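You operate a simulated robot arm through the tools that you are given. There is no shell and no other tool. Be economical: measure what you need, move in short steps, check, and stop when the job is done.

Carry out the task below with a simulated robot arm. There is one attempt and no reset: what you move stays moved.

Task
Take the blue disc and leave it on the grey film.

Only the result counts: the job must be done as asked and must still hold three seconds after the hand-in. Knocking over, shifting, dropping, spilling or breaking anything else fails it.

Robot
A 7-joint arm with a two-finger parallel gripper, fixed in place. Base frame: the origin is at the foot of the arm, x ahead of it, y to its left, z up; the work surface is at about z = 1.6. Lengths are in cm, angles in rad, forces in N, time in s.
With the tool pointing down near the work surface it reaches from about 24 to 62 cm from the base axis. Its first joint turns from -1.152 to 1.152 rad. Payload 2.6 kg.
The tool frame sits at the grasp point between the pads (the TCP): z along the fingers, y along the line on which they close. The tips reach 3 cm beyond it. Largest opening 9.4 cm; finger width 2.8, thickness 1; the body of the gripper, 5 by 9.6 cm, starts 5.5 cm behind the TCP.
Orientation is that of the tool frame in the base frame, as a unit quaternion [x, y, z, w]. With the fingers straight down and closing along the base's y, the tool's x points along the base's -x, its y along +y and its z along -z.

Tools
- The arm moves only by the tool jog_arm. Its arguments are lists of equal length, an entry for each row: "xyz": the shift along the base's x, y, z in units of 500 mm (1.0 is 500 mm), a list of three; "twist": the turn about the base's z in units of 120 degrees (1.0 is 120 degrees); "grip": the finger opening in cm, from 0 to 9.4. In form: {"xyz": [[x, y, z], ...], "twist": [twist, ...], "grip": [grip, ...]}. A call has 1 to 20 rows; each row is the pose to reach, as a shift and turn from the pose commanded when the call began. A call with a number of a shift or a turn outside -1 to 1 is refused whole. Each row takes 0.2 s and may step no farther than 5 cm and 0.15 rad from the row before; otherwise, or with a gripper value out of range, the whole call is refused. A pose out of reach is approached as far as the arm can. The call stops where the force on the tool passes 40 N (or 10 N more than at its start, if that is more) or the arm is blocked; 0.2 s more then pass. The fingers move at their own pace (about 7.2 cm/s each) and stop on an object; they squeeze with about 44 N. The grip force told is the motor's: it shows also when the fingers shut on nothing. Time passes only in rows, and 0.2 s behind the last, so rows that repeat a pose let the fingers close. It gives the time, the measured TCP pose, the force on the tool (base axes), the opening and the grip force at its end, in the units of the frame above (readings bear some noise).
- Cameras (640 x 400 px; columns grow to the right, rows downward): "scene" is fixed at [3.97, 43.99, 55.91]; the picture's right is [-0.73, -0.69, 0.00], its down [-0.42, 0.45, -0.79] and it looks along [0.54, -0.57, -0.61] (base axes); focal length 326 px, centre (320, 200). "wrist" rides on the gripper at [-3.7, 0, -5.8] in the tool frame; the picture's right is [0.00, -1.00, 0.00], its down [0.97, 0.00, -0.24] and it looks along [0.24, 0.00, 0.97] (tool axes); focal length 218 px, centre (320, 200). There is no depth. A picture from a camera that has moved, and an enlarged one, comes with that camera's place and axes in the base frame and with its lens.
- camera(camera): a new picture of that camera. The clock stands still meanwhile.
- close_up(camera, box): a new picture of the part [left, top, right, bottom] of that camera's present view, enlarged. The clock stands still meanwhile.
- hand_in(): hands the job in; it is judged then, once.

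Work in short steps. Places have to be worked out from the pictures, the camera data and where the tool is seen: move nearer, look again, correct. Check each grasp and each placing, and mend what went wrong. You have 90 turns and 36 pictures in all, those below and enlarged ones among them. Open the gripper and draw the arm clear of the work before you hand the job in, unless the task says otherwise; then end with one line.

The tools are called after ">>>" as a command line: name --argument value ..., lists and objects as JSON in quotes. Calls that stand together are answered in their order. jog_arm: Moves the arm, as the interface text tells. Its arguments: {"type":"object","properties":{"xyz":{"type":"array"},"twist":{"type":"array"},"grip":{"type":"array"}},"required":["xyz","twist","grip"]} The other tools are called the same way: camera (camera) takes a picture; close_up (camera, box) takes an enlarged picture of a part of a camera's view; hand_in () hands the job in.

At the start:

```text
time_s: 0.0
tcp_pos: [33.38, 22.13, 33.68]
orientation: [-0.001, 1.0, 0.0, 0.001]
wrist_force: [-0.2, 0.7, 0.8]
gripper_width: 9.39
finger_force: 0.0
```

scene: 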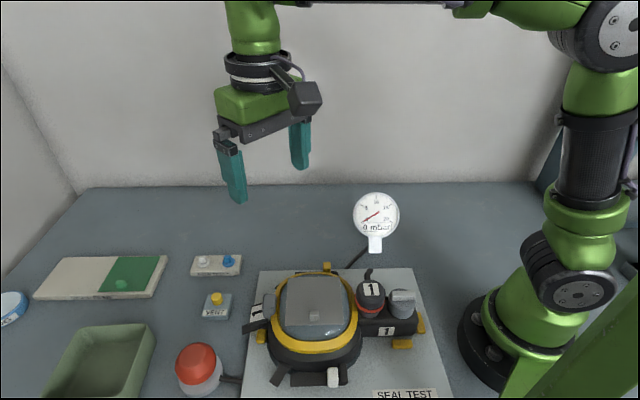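
wrist: 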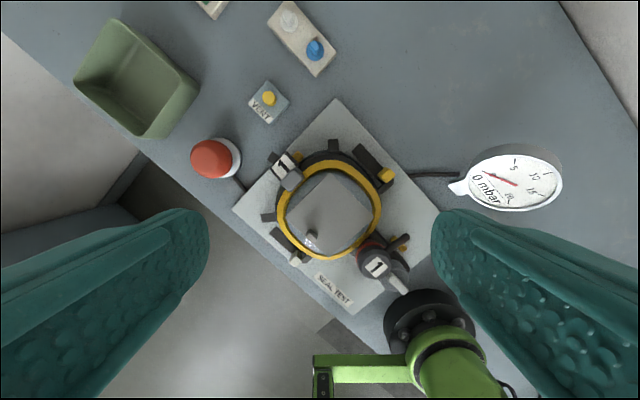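

The pictures show a seal-test rig with a grey square and something blue at the left edge. I enlarge both to find out what is what.

>>> close_up --camera "scene" --box '[230, 180, 450, 400]'

>>> close_up --camera "scene" --box '[0, 230, 250, 400]'

```text
1.82 times, centred on (340, 290) of scene
camera zoom: at [3.97, 43.99, 55.91], right [-0.73, -0.69, 0.0], down [-0.42, 0.45, -0.79], along [0.54, -0.57, -0.61], focal length 592 px, centre (284, 36)
```

zoom: 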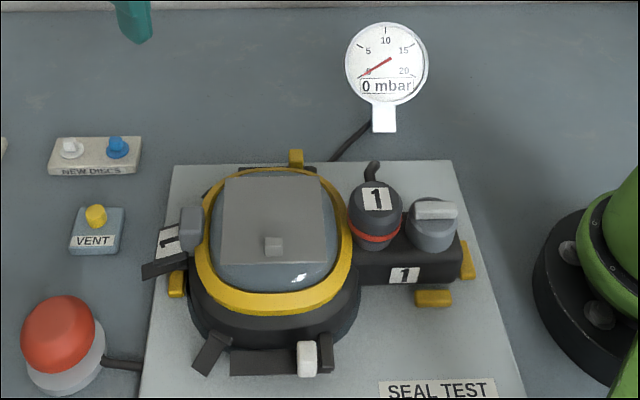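

```text
2.35 times, centred on (125, 315) of scene
camera zoom: at [3.97, 43.99, 55.91], right [-0.73, -0.69, 0.0], down [-0.42, 0.45, -0.79], along [0.54, -0.57, -0.61], focal length 766 px, centre (779, -71)
```

zoom: 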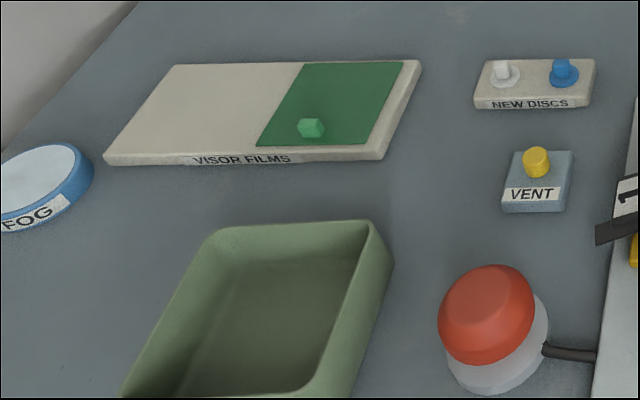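

The rig's grey film with its tab lies on the visor at about (27.3, 21, 9). The blue disc with its knob is in the "NEW DISCS" tray at about (50, 23.3). I go above the disc, turning about 0.73 rad so the fingers close across the tray and miss the white disc.

>>> jog_arm --xyz '[[0.05, 0.005, -0.03], [0.11, 0.009, -0.07], [0.17, 0.014, -0.12], [0.23, 0.018, -0.17], [0.285, 0.022, -0.22], [0.332, 0.026, -0.27], [0.332, 0.026, -0.27]]' --twist '[0.05, 0.11, 0.17, 0.23, 0.29, 0.35, 0.35]' --grip '[9.4, 9.4, 9.4, 9.4, 9.4, 9.4, 9.4]'

>>> camera --camera "wrist"

```text
time_s: 1.6
tcp_pos: [49.9, 23.28, 20.27]
orientation: [-0.359, 0.933, 0.0, 0.0]
wrist_force: [0.0, -1.4, -0.6]
gripper_width: 9.4
finger_force: 0.1
```

```text
31 pictures are left
camera wrist: at [52.64, 25.89, 26.05], right [0.67, -0.74, 0.0], down [-0.72, -0.65, 0.24], along [-0.18, -0.16, -0.97], focal length 218 px, centre (320, 200)
```

wrist: 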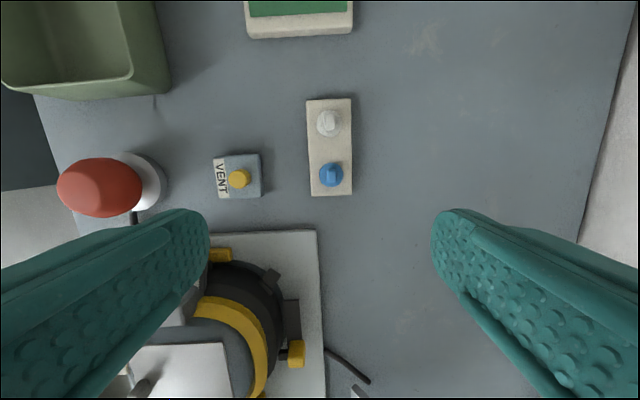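

The tray lies square to the fingers, and the blue knob comes out at about (51.3, 23.2). I shift over it, go down to z≈11, narrow the fingers and look again.

>>> jog_arm --xyz '[[0.028, -0.001, -0.06], [0.028, -0.001, -0.12], [0.028, -0.001, -0.18], [0.028, -0.001, -0.18]]' --twist '[0, 0, 0, 0]' --grip '[7, 6, 6, 6]'

>>> camera --camera "wrist"

>>> close_up --camera "scene" --box '[150, 200, 310, 300]'

```text
time_s: 2.6
tcp_pos: [51.33, 23.31, 11.09]
orientation: [-0.358, 0.934, 0.0, 0.0]
wrist_force: [-0.4, 0.4, -0.1]
gripper_width: 6.0
finger_force: 0.0
```

```text
30 pictures are left
camera wrist: at [54.11, 25.75, 16.95], right [0.67, -0.74, 0.0], down [-0.72, -0.65, 0.24], along [-0.18, -0.16, -0.97], focal length 218 px, centre (320, 200)
```

wrist: 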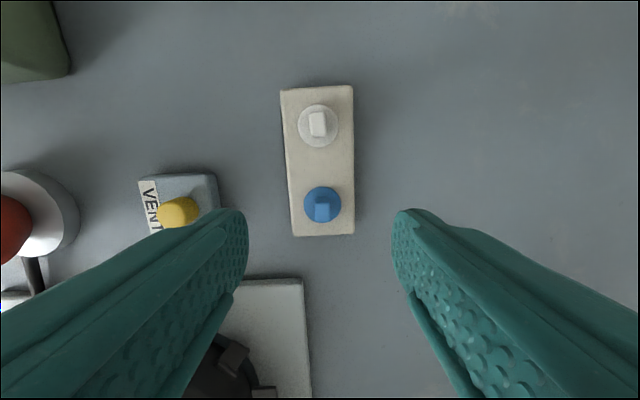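

```text
4.00 times, centred on (230, 250) of scene
camera zoom: at [3.97, 43.99, 55.91], right [-0.73, -0.69, 0.0], down [-0.42, 0.45, -0.79], along [0.54, -0.57, -0.61], focal length 1302 px, centre (680, 0)
```

zoom: 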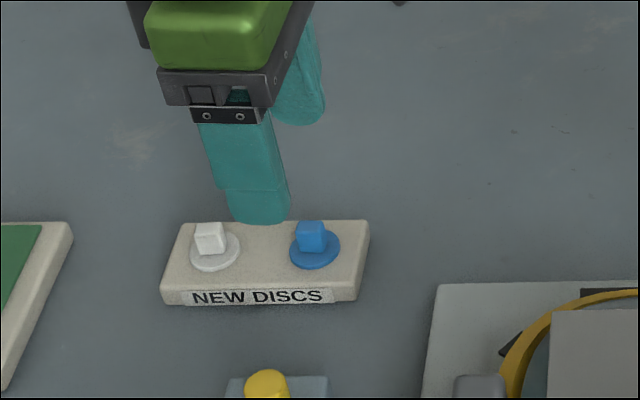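

The disc has a square stem about 1 cm wide, rising from roughly z 2.9 to 4.2, near (51.5, 23.3). I lower until the tips are at about z 3.7 and look before closing.

>>> jog_arm --xyz '[[0.003, 0, -0.04], [0.003, 0, -0.07], [0.003, 0, -0.088], [0.003, 0, -0.088]]' --twist '[0, 0, 0, 0]' --grip '[5, 4, 4, 4]'

>>> camera --camera "wrist"

>>> close_up --camera "scene" --box '[180, 220, 276, 280]'

```text
time_s: 3.6
tcp_pos: [51.53, 23.33, 6.82]
orientation: [-0.358, 0.934, -0.001, 0.0]
wrist_force: [0.6, 0.3, -0.6]
gripper_width: 3.98
finger_force: 0.1
```

```text
28 pictures are left
camera wrist: at [54.27, 25.8, 12.62], right [0.67, -0.74, 0.0], down [-0.72, -0.65, 0.24], along [-0.18, -0.16, -0.97], focal length 218 px, centre (320, 200)
```

wrist: 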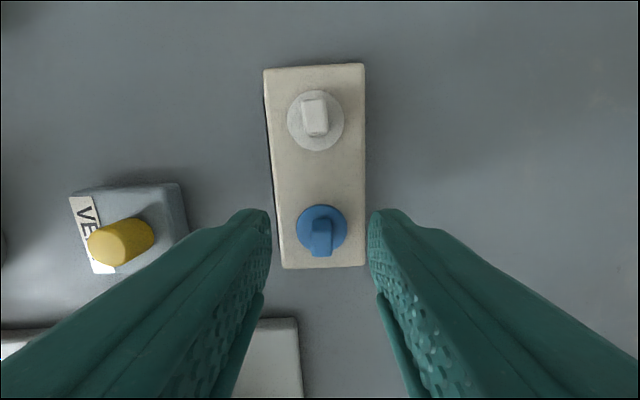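

```text
6.67 times, centred on (228, 250) of scene
camera zoom: at [3.97, 43.99, 55.91], right [-0.73, -0.69, 0.0], down [-0.42, 0.45, -0.79], along [0.54, -0.57, -0.61], focal length 2171 px, centre (933, -133)
```

zoom: 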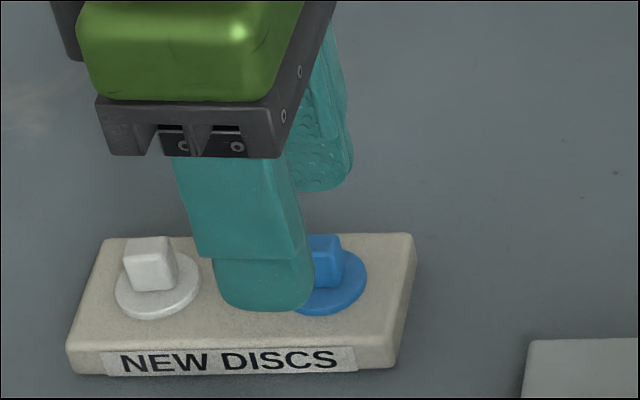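

In both views the fingers straddle the stem across the tray. Along the tray the scene puts the gripper about 1 cm towards the white disc, and the wrist view about 0.4 cm. I shift 0.6 cm towards the blue end, go down 0.4 cm and recheck.

>>> jog_arm --xyz '[[-0.009, -0.008, 0], [-0.009, -0.008, -0.008], [-0.009, -0.008, -0.008]]' --twist '[0, 0, 0]' --grip '[4, 4, 4]'

>>> close_up --camera "wrist" --box '[240, 160, 400, 260]'

>>> close_up --camera "scene" --box '[180, 220, 276, 280]'

```text
time_s: 4.4
tcp_pos: [51.1, 22.91, 6.43]
orientation: [-0.358, 0.934, 0.0, 0.001]
wrist_force: [0.8, 0.5, -0.1]
gripper_width: 4.01
finger_force: 0.0
```

```text
4.00 times, centred on (320, 210) of wrist
camera zoom: at [53.84, 25.43, 12.26], right [0.67, -0.74, 0.0], down [-0.72, -0.65, 0.24], along [-0.18, -0.16, -0.97], focal length 873 px, centre (320, 160)
```

zoom: 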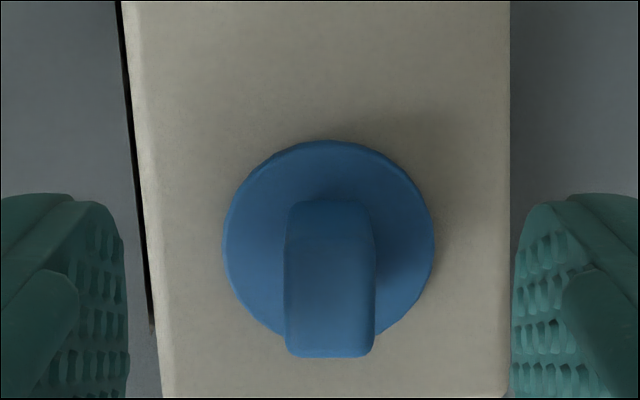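

```text
6.67 times, centred on (228, 250) of scene
camera zoom: at [3.97, 43.99, 55.91], right [-0.73, -0.69, 0.0], down [-0.42, 0.45, -0.79], along [0.54, -0.57, -0.61], focal length 2171 px, centre (933, -133)
```

zoom: 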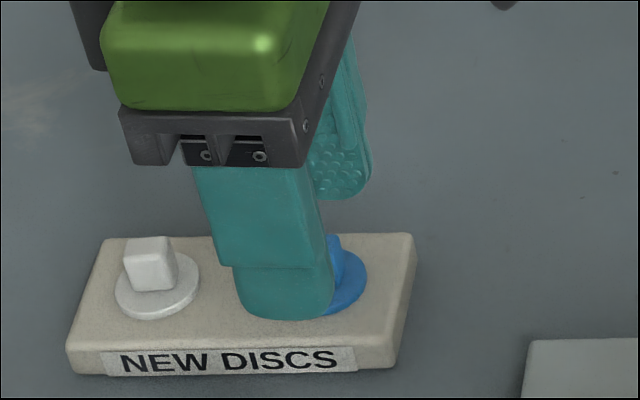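

The stem now sits in line with the pads in the wrist view, with the tips at about z 3.4. I go down another 0.2 cm and close on the stem.

>>> jog_arm --xyz '[[0, 0, -0.004], [0, 0, -0.004], [0, 0, -0.004], [0, 0, -0.004], [0, 0, -0.004]]' --twist '[0, 0, 0, 0, 0]' --grip '[4, 2, 0.5, 0, 0]'

>>> close_up --camera "wrist" --box '[240, 160, 400, 260]'

```text
time_s: 5.6
tcp_pos: [51.06, 22.99, 6.3]
orientation: [-0.358, 0.934, 0.0, -0.001]
wrist_force: [0.2, 0.5, -0.1]
gripper_width: 0.58
finger_force: 40.4
```

```text
4.00 times, centred on (320, 210) of wrist
camera zoom: at [53.81, 25.45, 12.07], right [0.67, -0.74, 0.0], down [-0.72, -0.65, 0.24], along [-0.18, -0.16, -0.97], focal length 873 px, centre (320, 160)
```

zoom: 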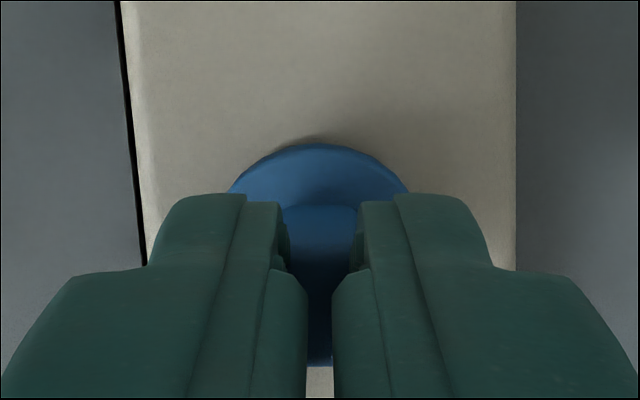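

The fingers stopped at 0.58 cm with 40 N, so the stem is held. I lift slowly and check.

>>> jog_arm --xyz '[[0, 0, 0.02], [0, 0, 0.06], [0, 0, 0.12], [0, 0, 0.18], [0, 0, 0.24], [0, 0, 0.24]]' --twist '[0, 0, 0, 0, 0, 0]' --grip '[0, 0, 0, 0, 0, 0]'

>>> camera --camera "wrist"

>>> camera --camera "scene"

```text
time_s: 7.0
tcp_pos: [51.05, 22.94, 18.32]
orientation: [-0.358, 0.934, 0.0, 0.0]
wrist_force: [0.6, 0.0, -1.2]
gripper_width: 0.6
finger_force: 40.0
```

```text
23 pictures are left
camera wrist: at [53.76, 25.43, 24.16], right [0.67, -0.74, 0.0], down [-0.72, -0.65, 0.24], along [-0.18, -0.16, -0.97], focal length 218 px, centre (320, 200)
```

wrist: 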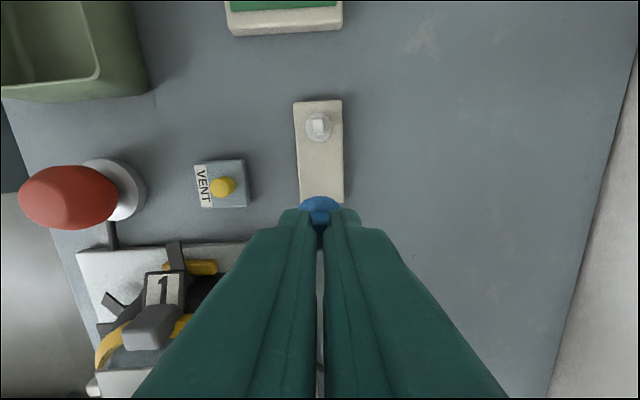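

```text
22 pictures are left
```

scene: 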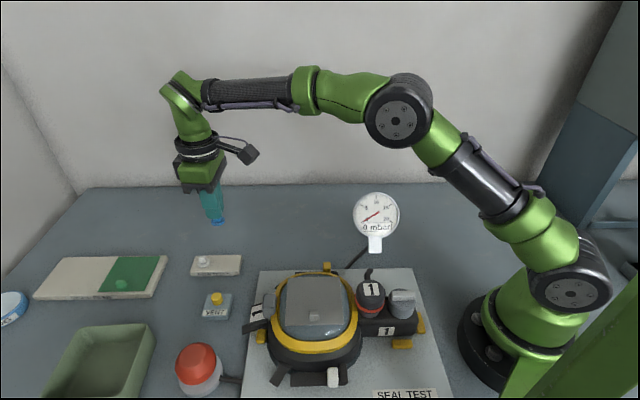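

The blue disc came up held and the white one stayed put. I carry it high to a pose just behind the rig, so the wrist camera can see the grey film ahead of the closed fingers.

>>> jog_arm --xyz '[[-0.04, -0.01, 0.05], [-0.11, -0.025, 0.1], [-0.19, -0.042, 0.114], [-0.27, -0.06, 0.114], [-0.35, -0.08, 0.114], [-0.43, -0.097, 0.114], [-0.51, -0.115, 0.114], [-0.575, -0.129, 0.114], [-0.575, -0.129, 0.114]]' --twist '[0, 0, 0, 0, 0, 0, 0, 0, 0]' --grip '[0, 0, 0, 0, 0, 0, 0, 0, 0]'

>>> camera --camera "wrist"

```text
time_s: 9.0
tcp_pos: [22.17, 16.46, 23.96]
orientation: [-0.357, 0.934, 0.0, 0.0]
wrist_force: [0.3, -0.1, -0.9]
gripper_width: 0.62
finger_force: 39.8
```

```text
21 pictures are left
camera wrist: at [24.98, 18.92, 29.73], right [0.67, -0.74, 0.0], down [-0.72, -0.65, 0.24], along [-0.18, -0.16, -0.97], focal length 218 px, centre (320, 200)
```

wrist: 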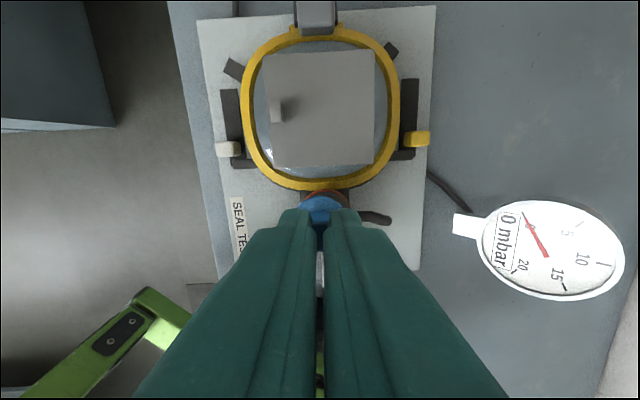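

The film shows clearly: its centre is at about (27.4, 21.1, z≈9.2), with the tab about 4 cm to one side. I go above the centre, slightly away from the tab, and down to z 16.

>>> jog_arm --xyz '[[0.055, 0.043, 0], [0.109, 0.087, 0], [0.109, 0.087, -0.08], [0.109, 0.087, -0.16], [0.109, 0.087, -0.16]]' --twist '[0, 0, 0, 0, 0]' --grip '[0, 0, 0, 0, 0]'

>>> close_up --camera "scene" --box '[240, 210, 400, 310]'

>>> camera --camera "wrist"

```text
time_s: 10.2
tcp_pos: [27.86, 20.83, 15.86]
orientation: [-0.358, 0.934, 0.0, 0.0]
wrist_force: [-0.1, 0.1, 0.4]
gripper_width: 0.61
finger_force: 40.0
```

```text
4.00 times, centred on (320, 260) of scene
camera zoom: at [3.97, 43.99, 55.91], right [-0.73, -0.69, 0.0], down [-0.42, 0.45, -0.79], along [0.54, -0.57, -0.61], focal length 1302 px, centre (320, -40)
```

zoom: 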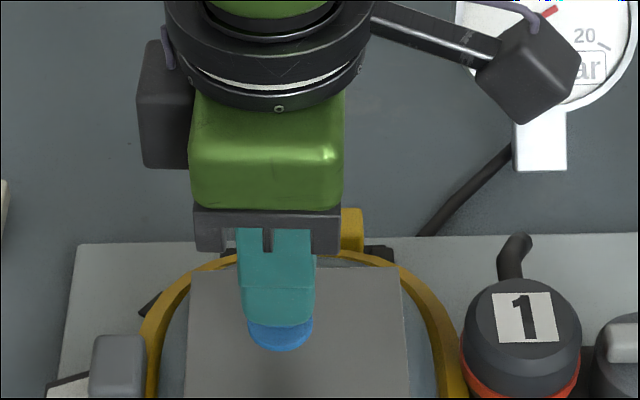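

```text
19 pictures are left
camera wrist: at [30.62, 23.36, 21.73], right [0.67, -0.74, 0.0], down [-0.72, -0.65, 0.24], along [-0.18, -0.16, -0.97], focal length 218 px, centre (320, 200)
```

wrist: 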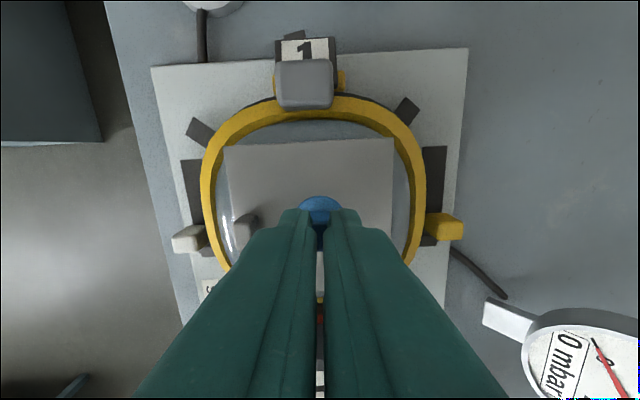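

The disc hovers about over the film's middle, about 0.4 cm off towards the far side. I correct that and go down 2 cm, then check the gap.

>>> jog_arm --xyz '[[-0.006, -0.006, -0.02], [-0.006, -0.006, -0.04], [-0.006, -0.006, -0.04]]' --twist '[0, 0, 0]' --grip '[0, 0, 0]'

>>> close_up --camera "scene" --box '[256, 240, 384, 320]'

>>> close_up --camera "wrist" --box '[192, 120, 448, 280]'

```text
time_s: 11.2
tcp_pos: [27.67, 20.59, 14.12]
orientation: [-0.359, 0.934, 0.001, 0.005]
wrist_force: [-1.5, -0.8, 9.7]
gripper_width: 0.61
finger_force: 40.1
stopped in row 3: the force on the tool passed its limit (the readings are from after the stop); the commanded pose is now the measured one
```

```text
5.00 times, centred on (320, 280) of scene
camera zoom: at [3.97, 43.99, 55.91], right [-0.73, -0.69, 0.0], down [-0.42, 0.45, -0.79], along [0.54, -0.57, -0.61], focal length 1628 px, centre (320, -200)
```

zoom: 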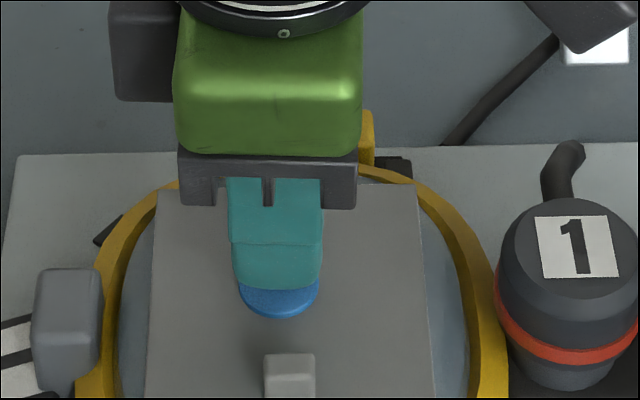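

```text
2.50 times, centred on (320, 200) of wrist
camera zoom: at [30.4, 23.13, 20.05], right [0.67, -0.74, 0.0], down [-0.72, -0.65, 0.23], along [-0.17, -0.16, -0.97], focal length 546 px, centre (320, 200)
```

zoom: 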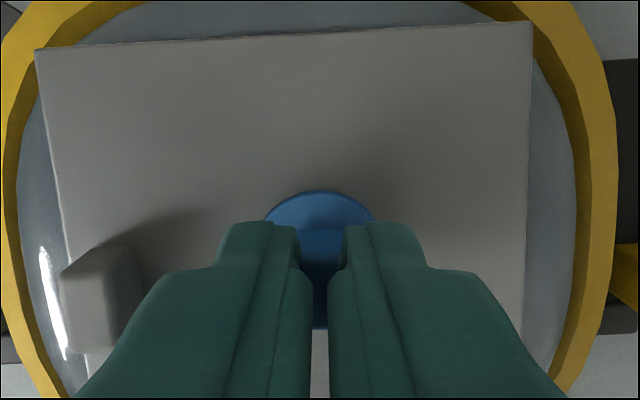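

The force rose to about 10 N at TCP z 14.1, so the disc is resting on the film. I ease up 0.1 cm to relax the load and open the fingers a little.

>>> jog_arm --xyz '[[0, 0, 0.002], [0, 0, 0.002], [0, 0, 0.002], [0, 0, 0.002], [0, 0, 0.002]]' --twist '[0, 0, 0, 0, 0]' --grip '[0, 0.8, 1.2, 2, 2]'

>>> close_up --camera "wrist" --box '[192, 120, 448, 280]'

```text
time_s: 12.4
tcp_pos: [27.67, 20.66, 14.14]
orientation: [-0.359, 0.933, 0.0, 0.004]
wrist_force: [-0.1, -0.2, 0.1]
gripper_width: 2.0
finger_force: 0.1
```

```text
2.50 times, centred on (320, 200) of wrist
camera zoom: at [30.38, 23.12, 20.06], right [0.67, -0.74, 0.0], down [-0.72, -0.65, 0.23], along [-0.17, -0.16, -0.97], focal length 546 px, centre (320, 200)
```

zoom: 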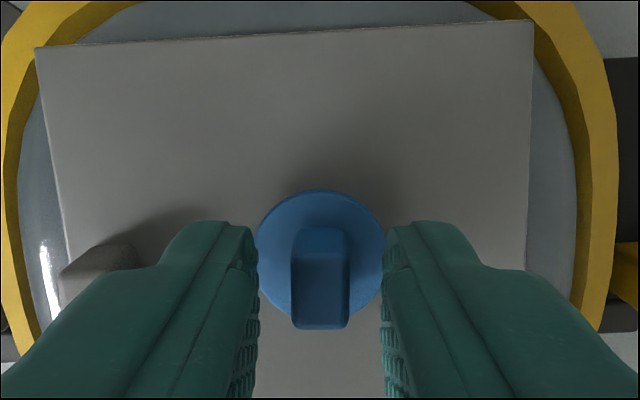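

The disc sits on the film, released, and the film has not moved. I rise straight up, keeping the fingers at 2 cm so they clear the tab, and look.

>>> jog_arm --xyz '[[0, 0, 0.02], [0, 0, 0.06], [0, 0, 0.14], [0, 0, 0.22], [0.09, 0, 0.26], [0.18, 0, 0.28], [0.27, 0, 0.28], [0.27, 0, 0.28]]' --twist '[0, 0, 0, 0, 0, 0, 0, 0]' --grip '[2, 2, 2, 2, 4, 6, 6, 6]'

>>> camera --camera "scene"

>>> close_up --camera "scene" --box '[230, 240, 422, 360]'

```text
time_s: 14.2
tcp_pos: [41.18, 20.71, 28.11]
orientation: [-0.358, 0.934, 0.0, 0.003]
wrist_force: [0.0, -0.8, 0.1]
gripper_width: 6.02
finger_force: 0.1
```

```text
15 pictures are left
```

scene: 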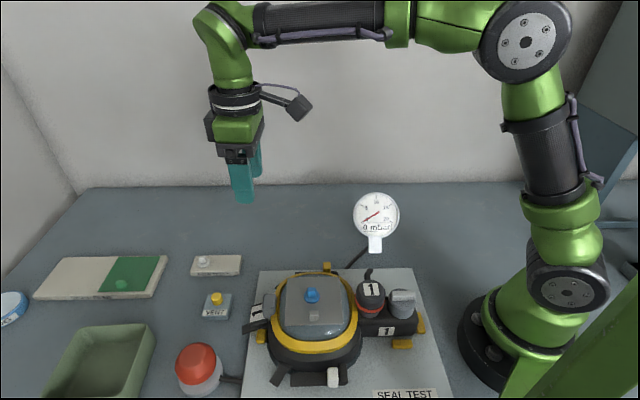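

```text
3.33 times, centred on (326, 300) of scene
camera zoom: at [3.97, 43.99, 55.91], right [-0.73, -0.69, 0.0], down [-0.42, 0.45, -0.79], along [0.54, -0.57, -0.61], focal length 1085 px, centre (300, -133)
```

zoom: 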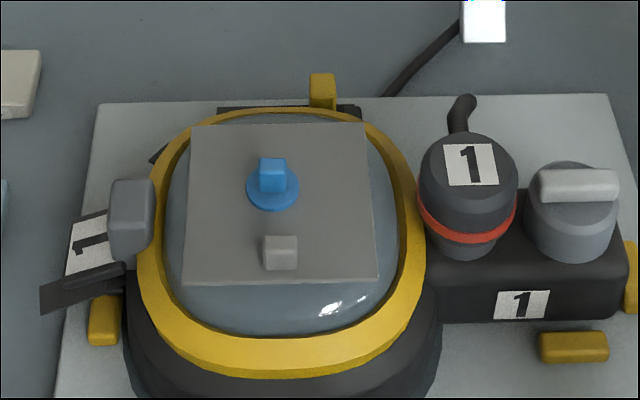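

The blue disc stands flat on the grey film, clear of the tab. Nothing else has moved, and the arm is clear with the fingers open, so I hand in.

>>> hand_in

```text
The job is handed in.
```

The blue disc is resting flat on the grey film, nothing else in the scene was moved, and I have handed the job in.
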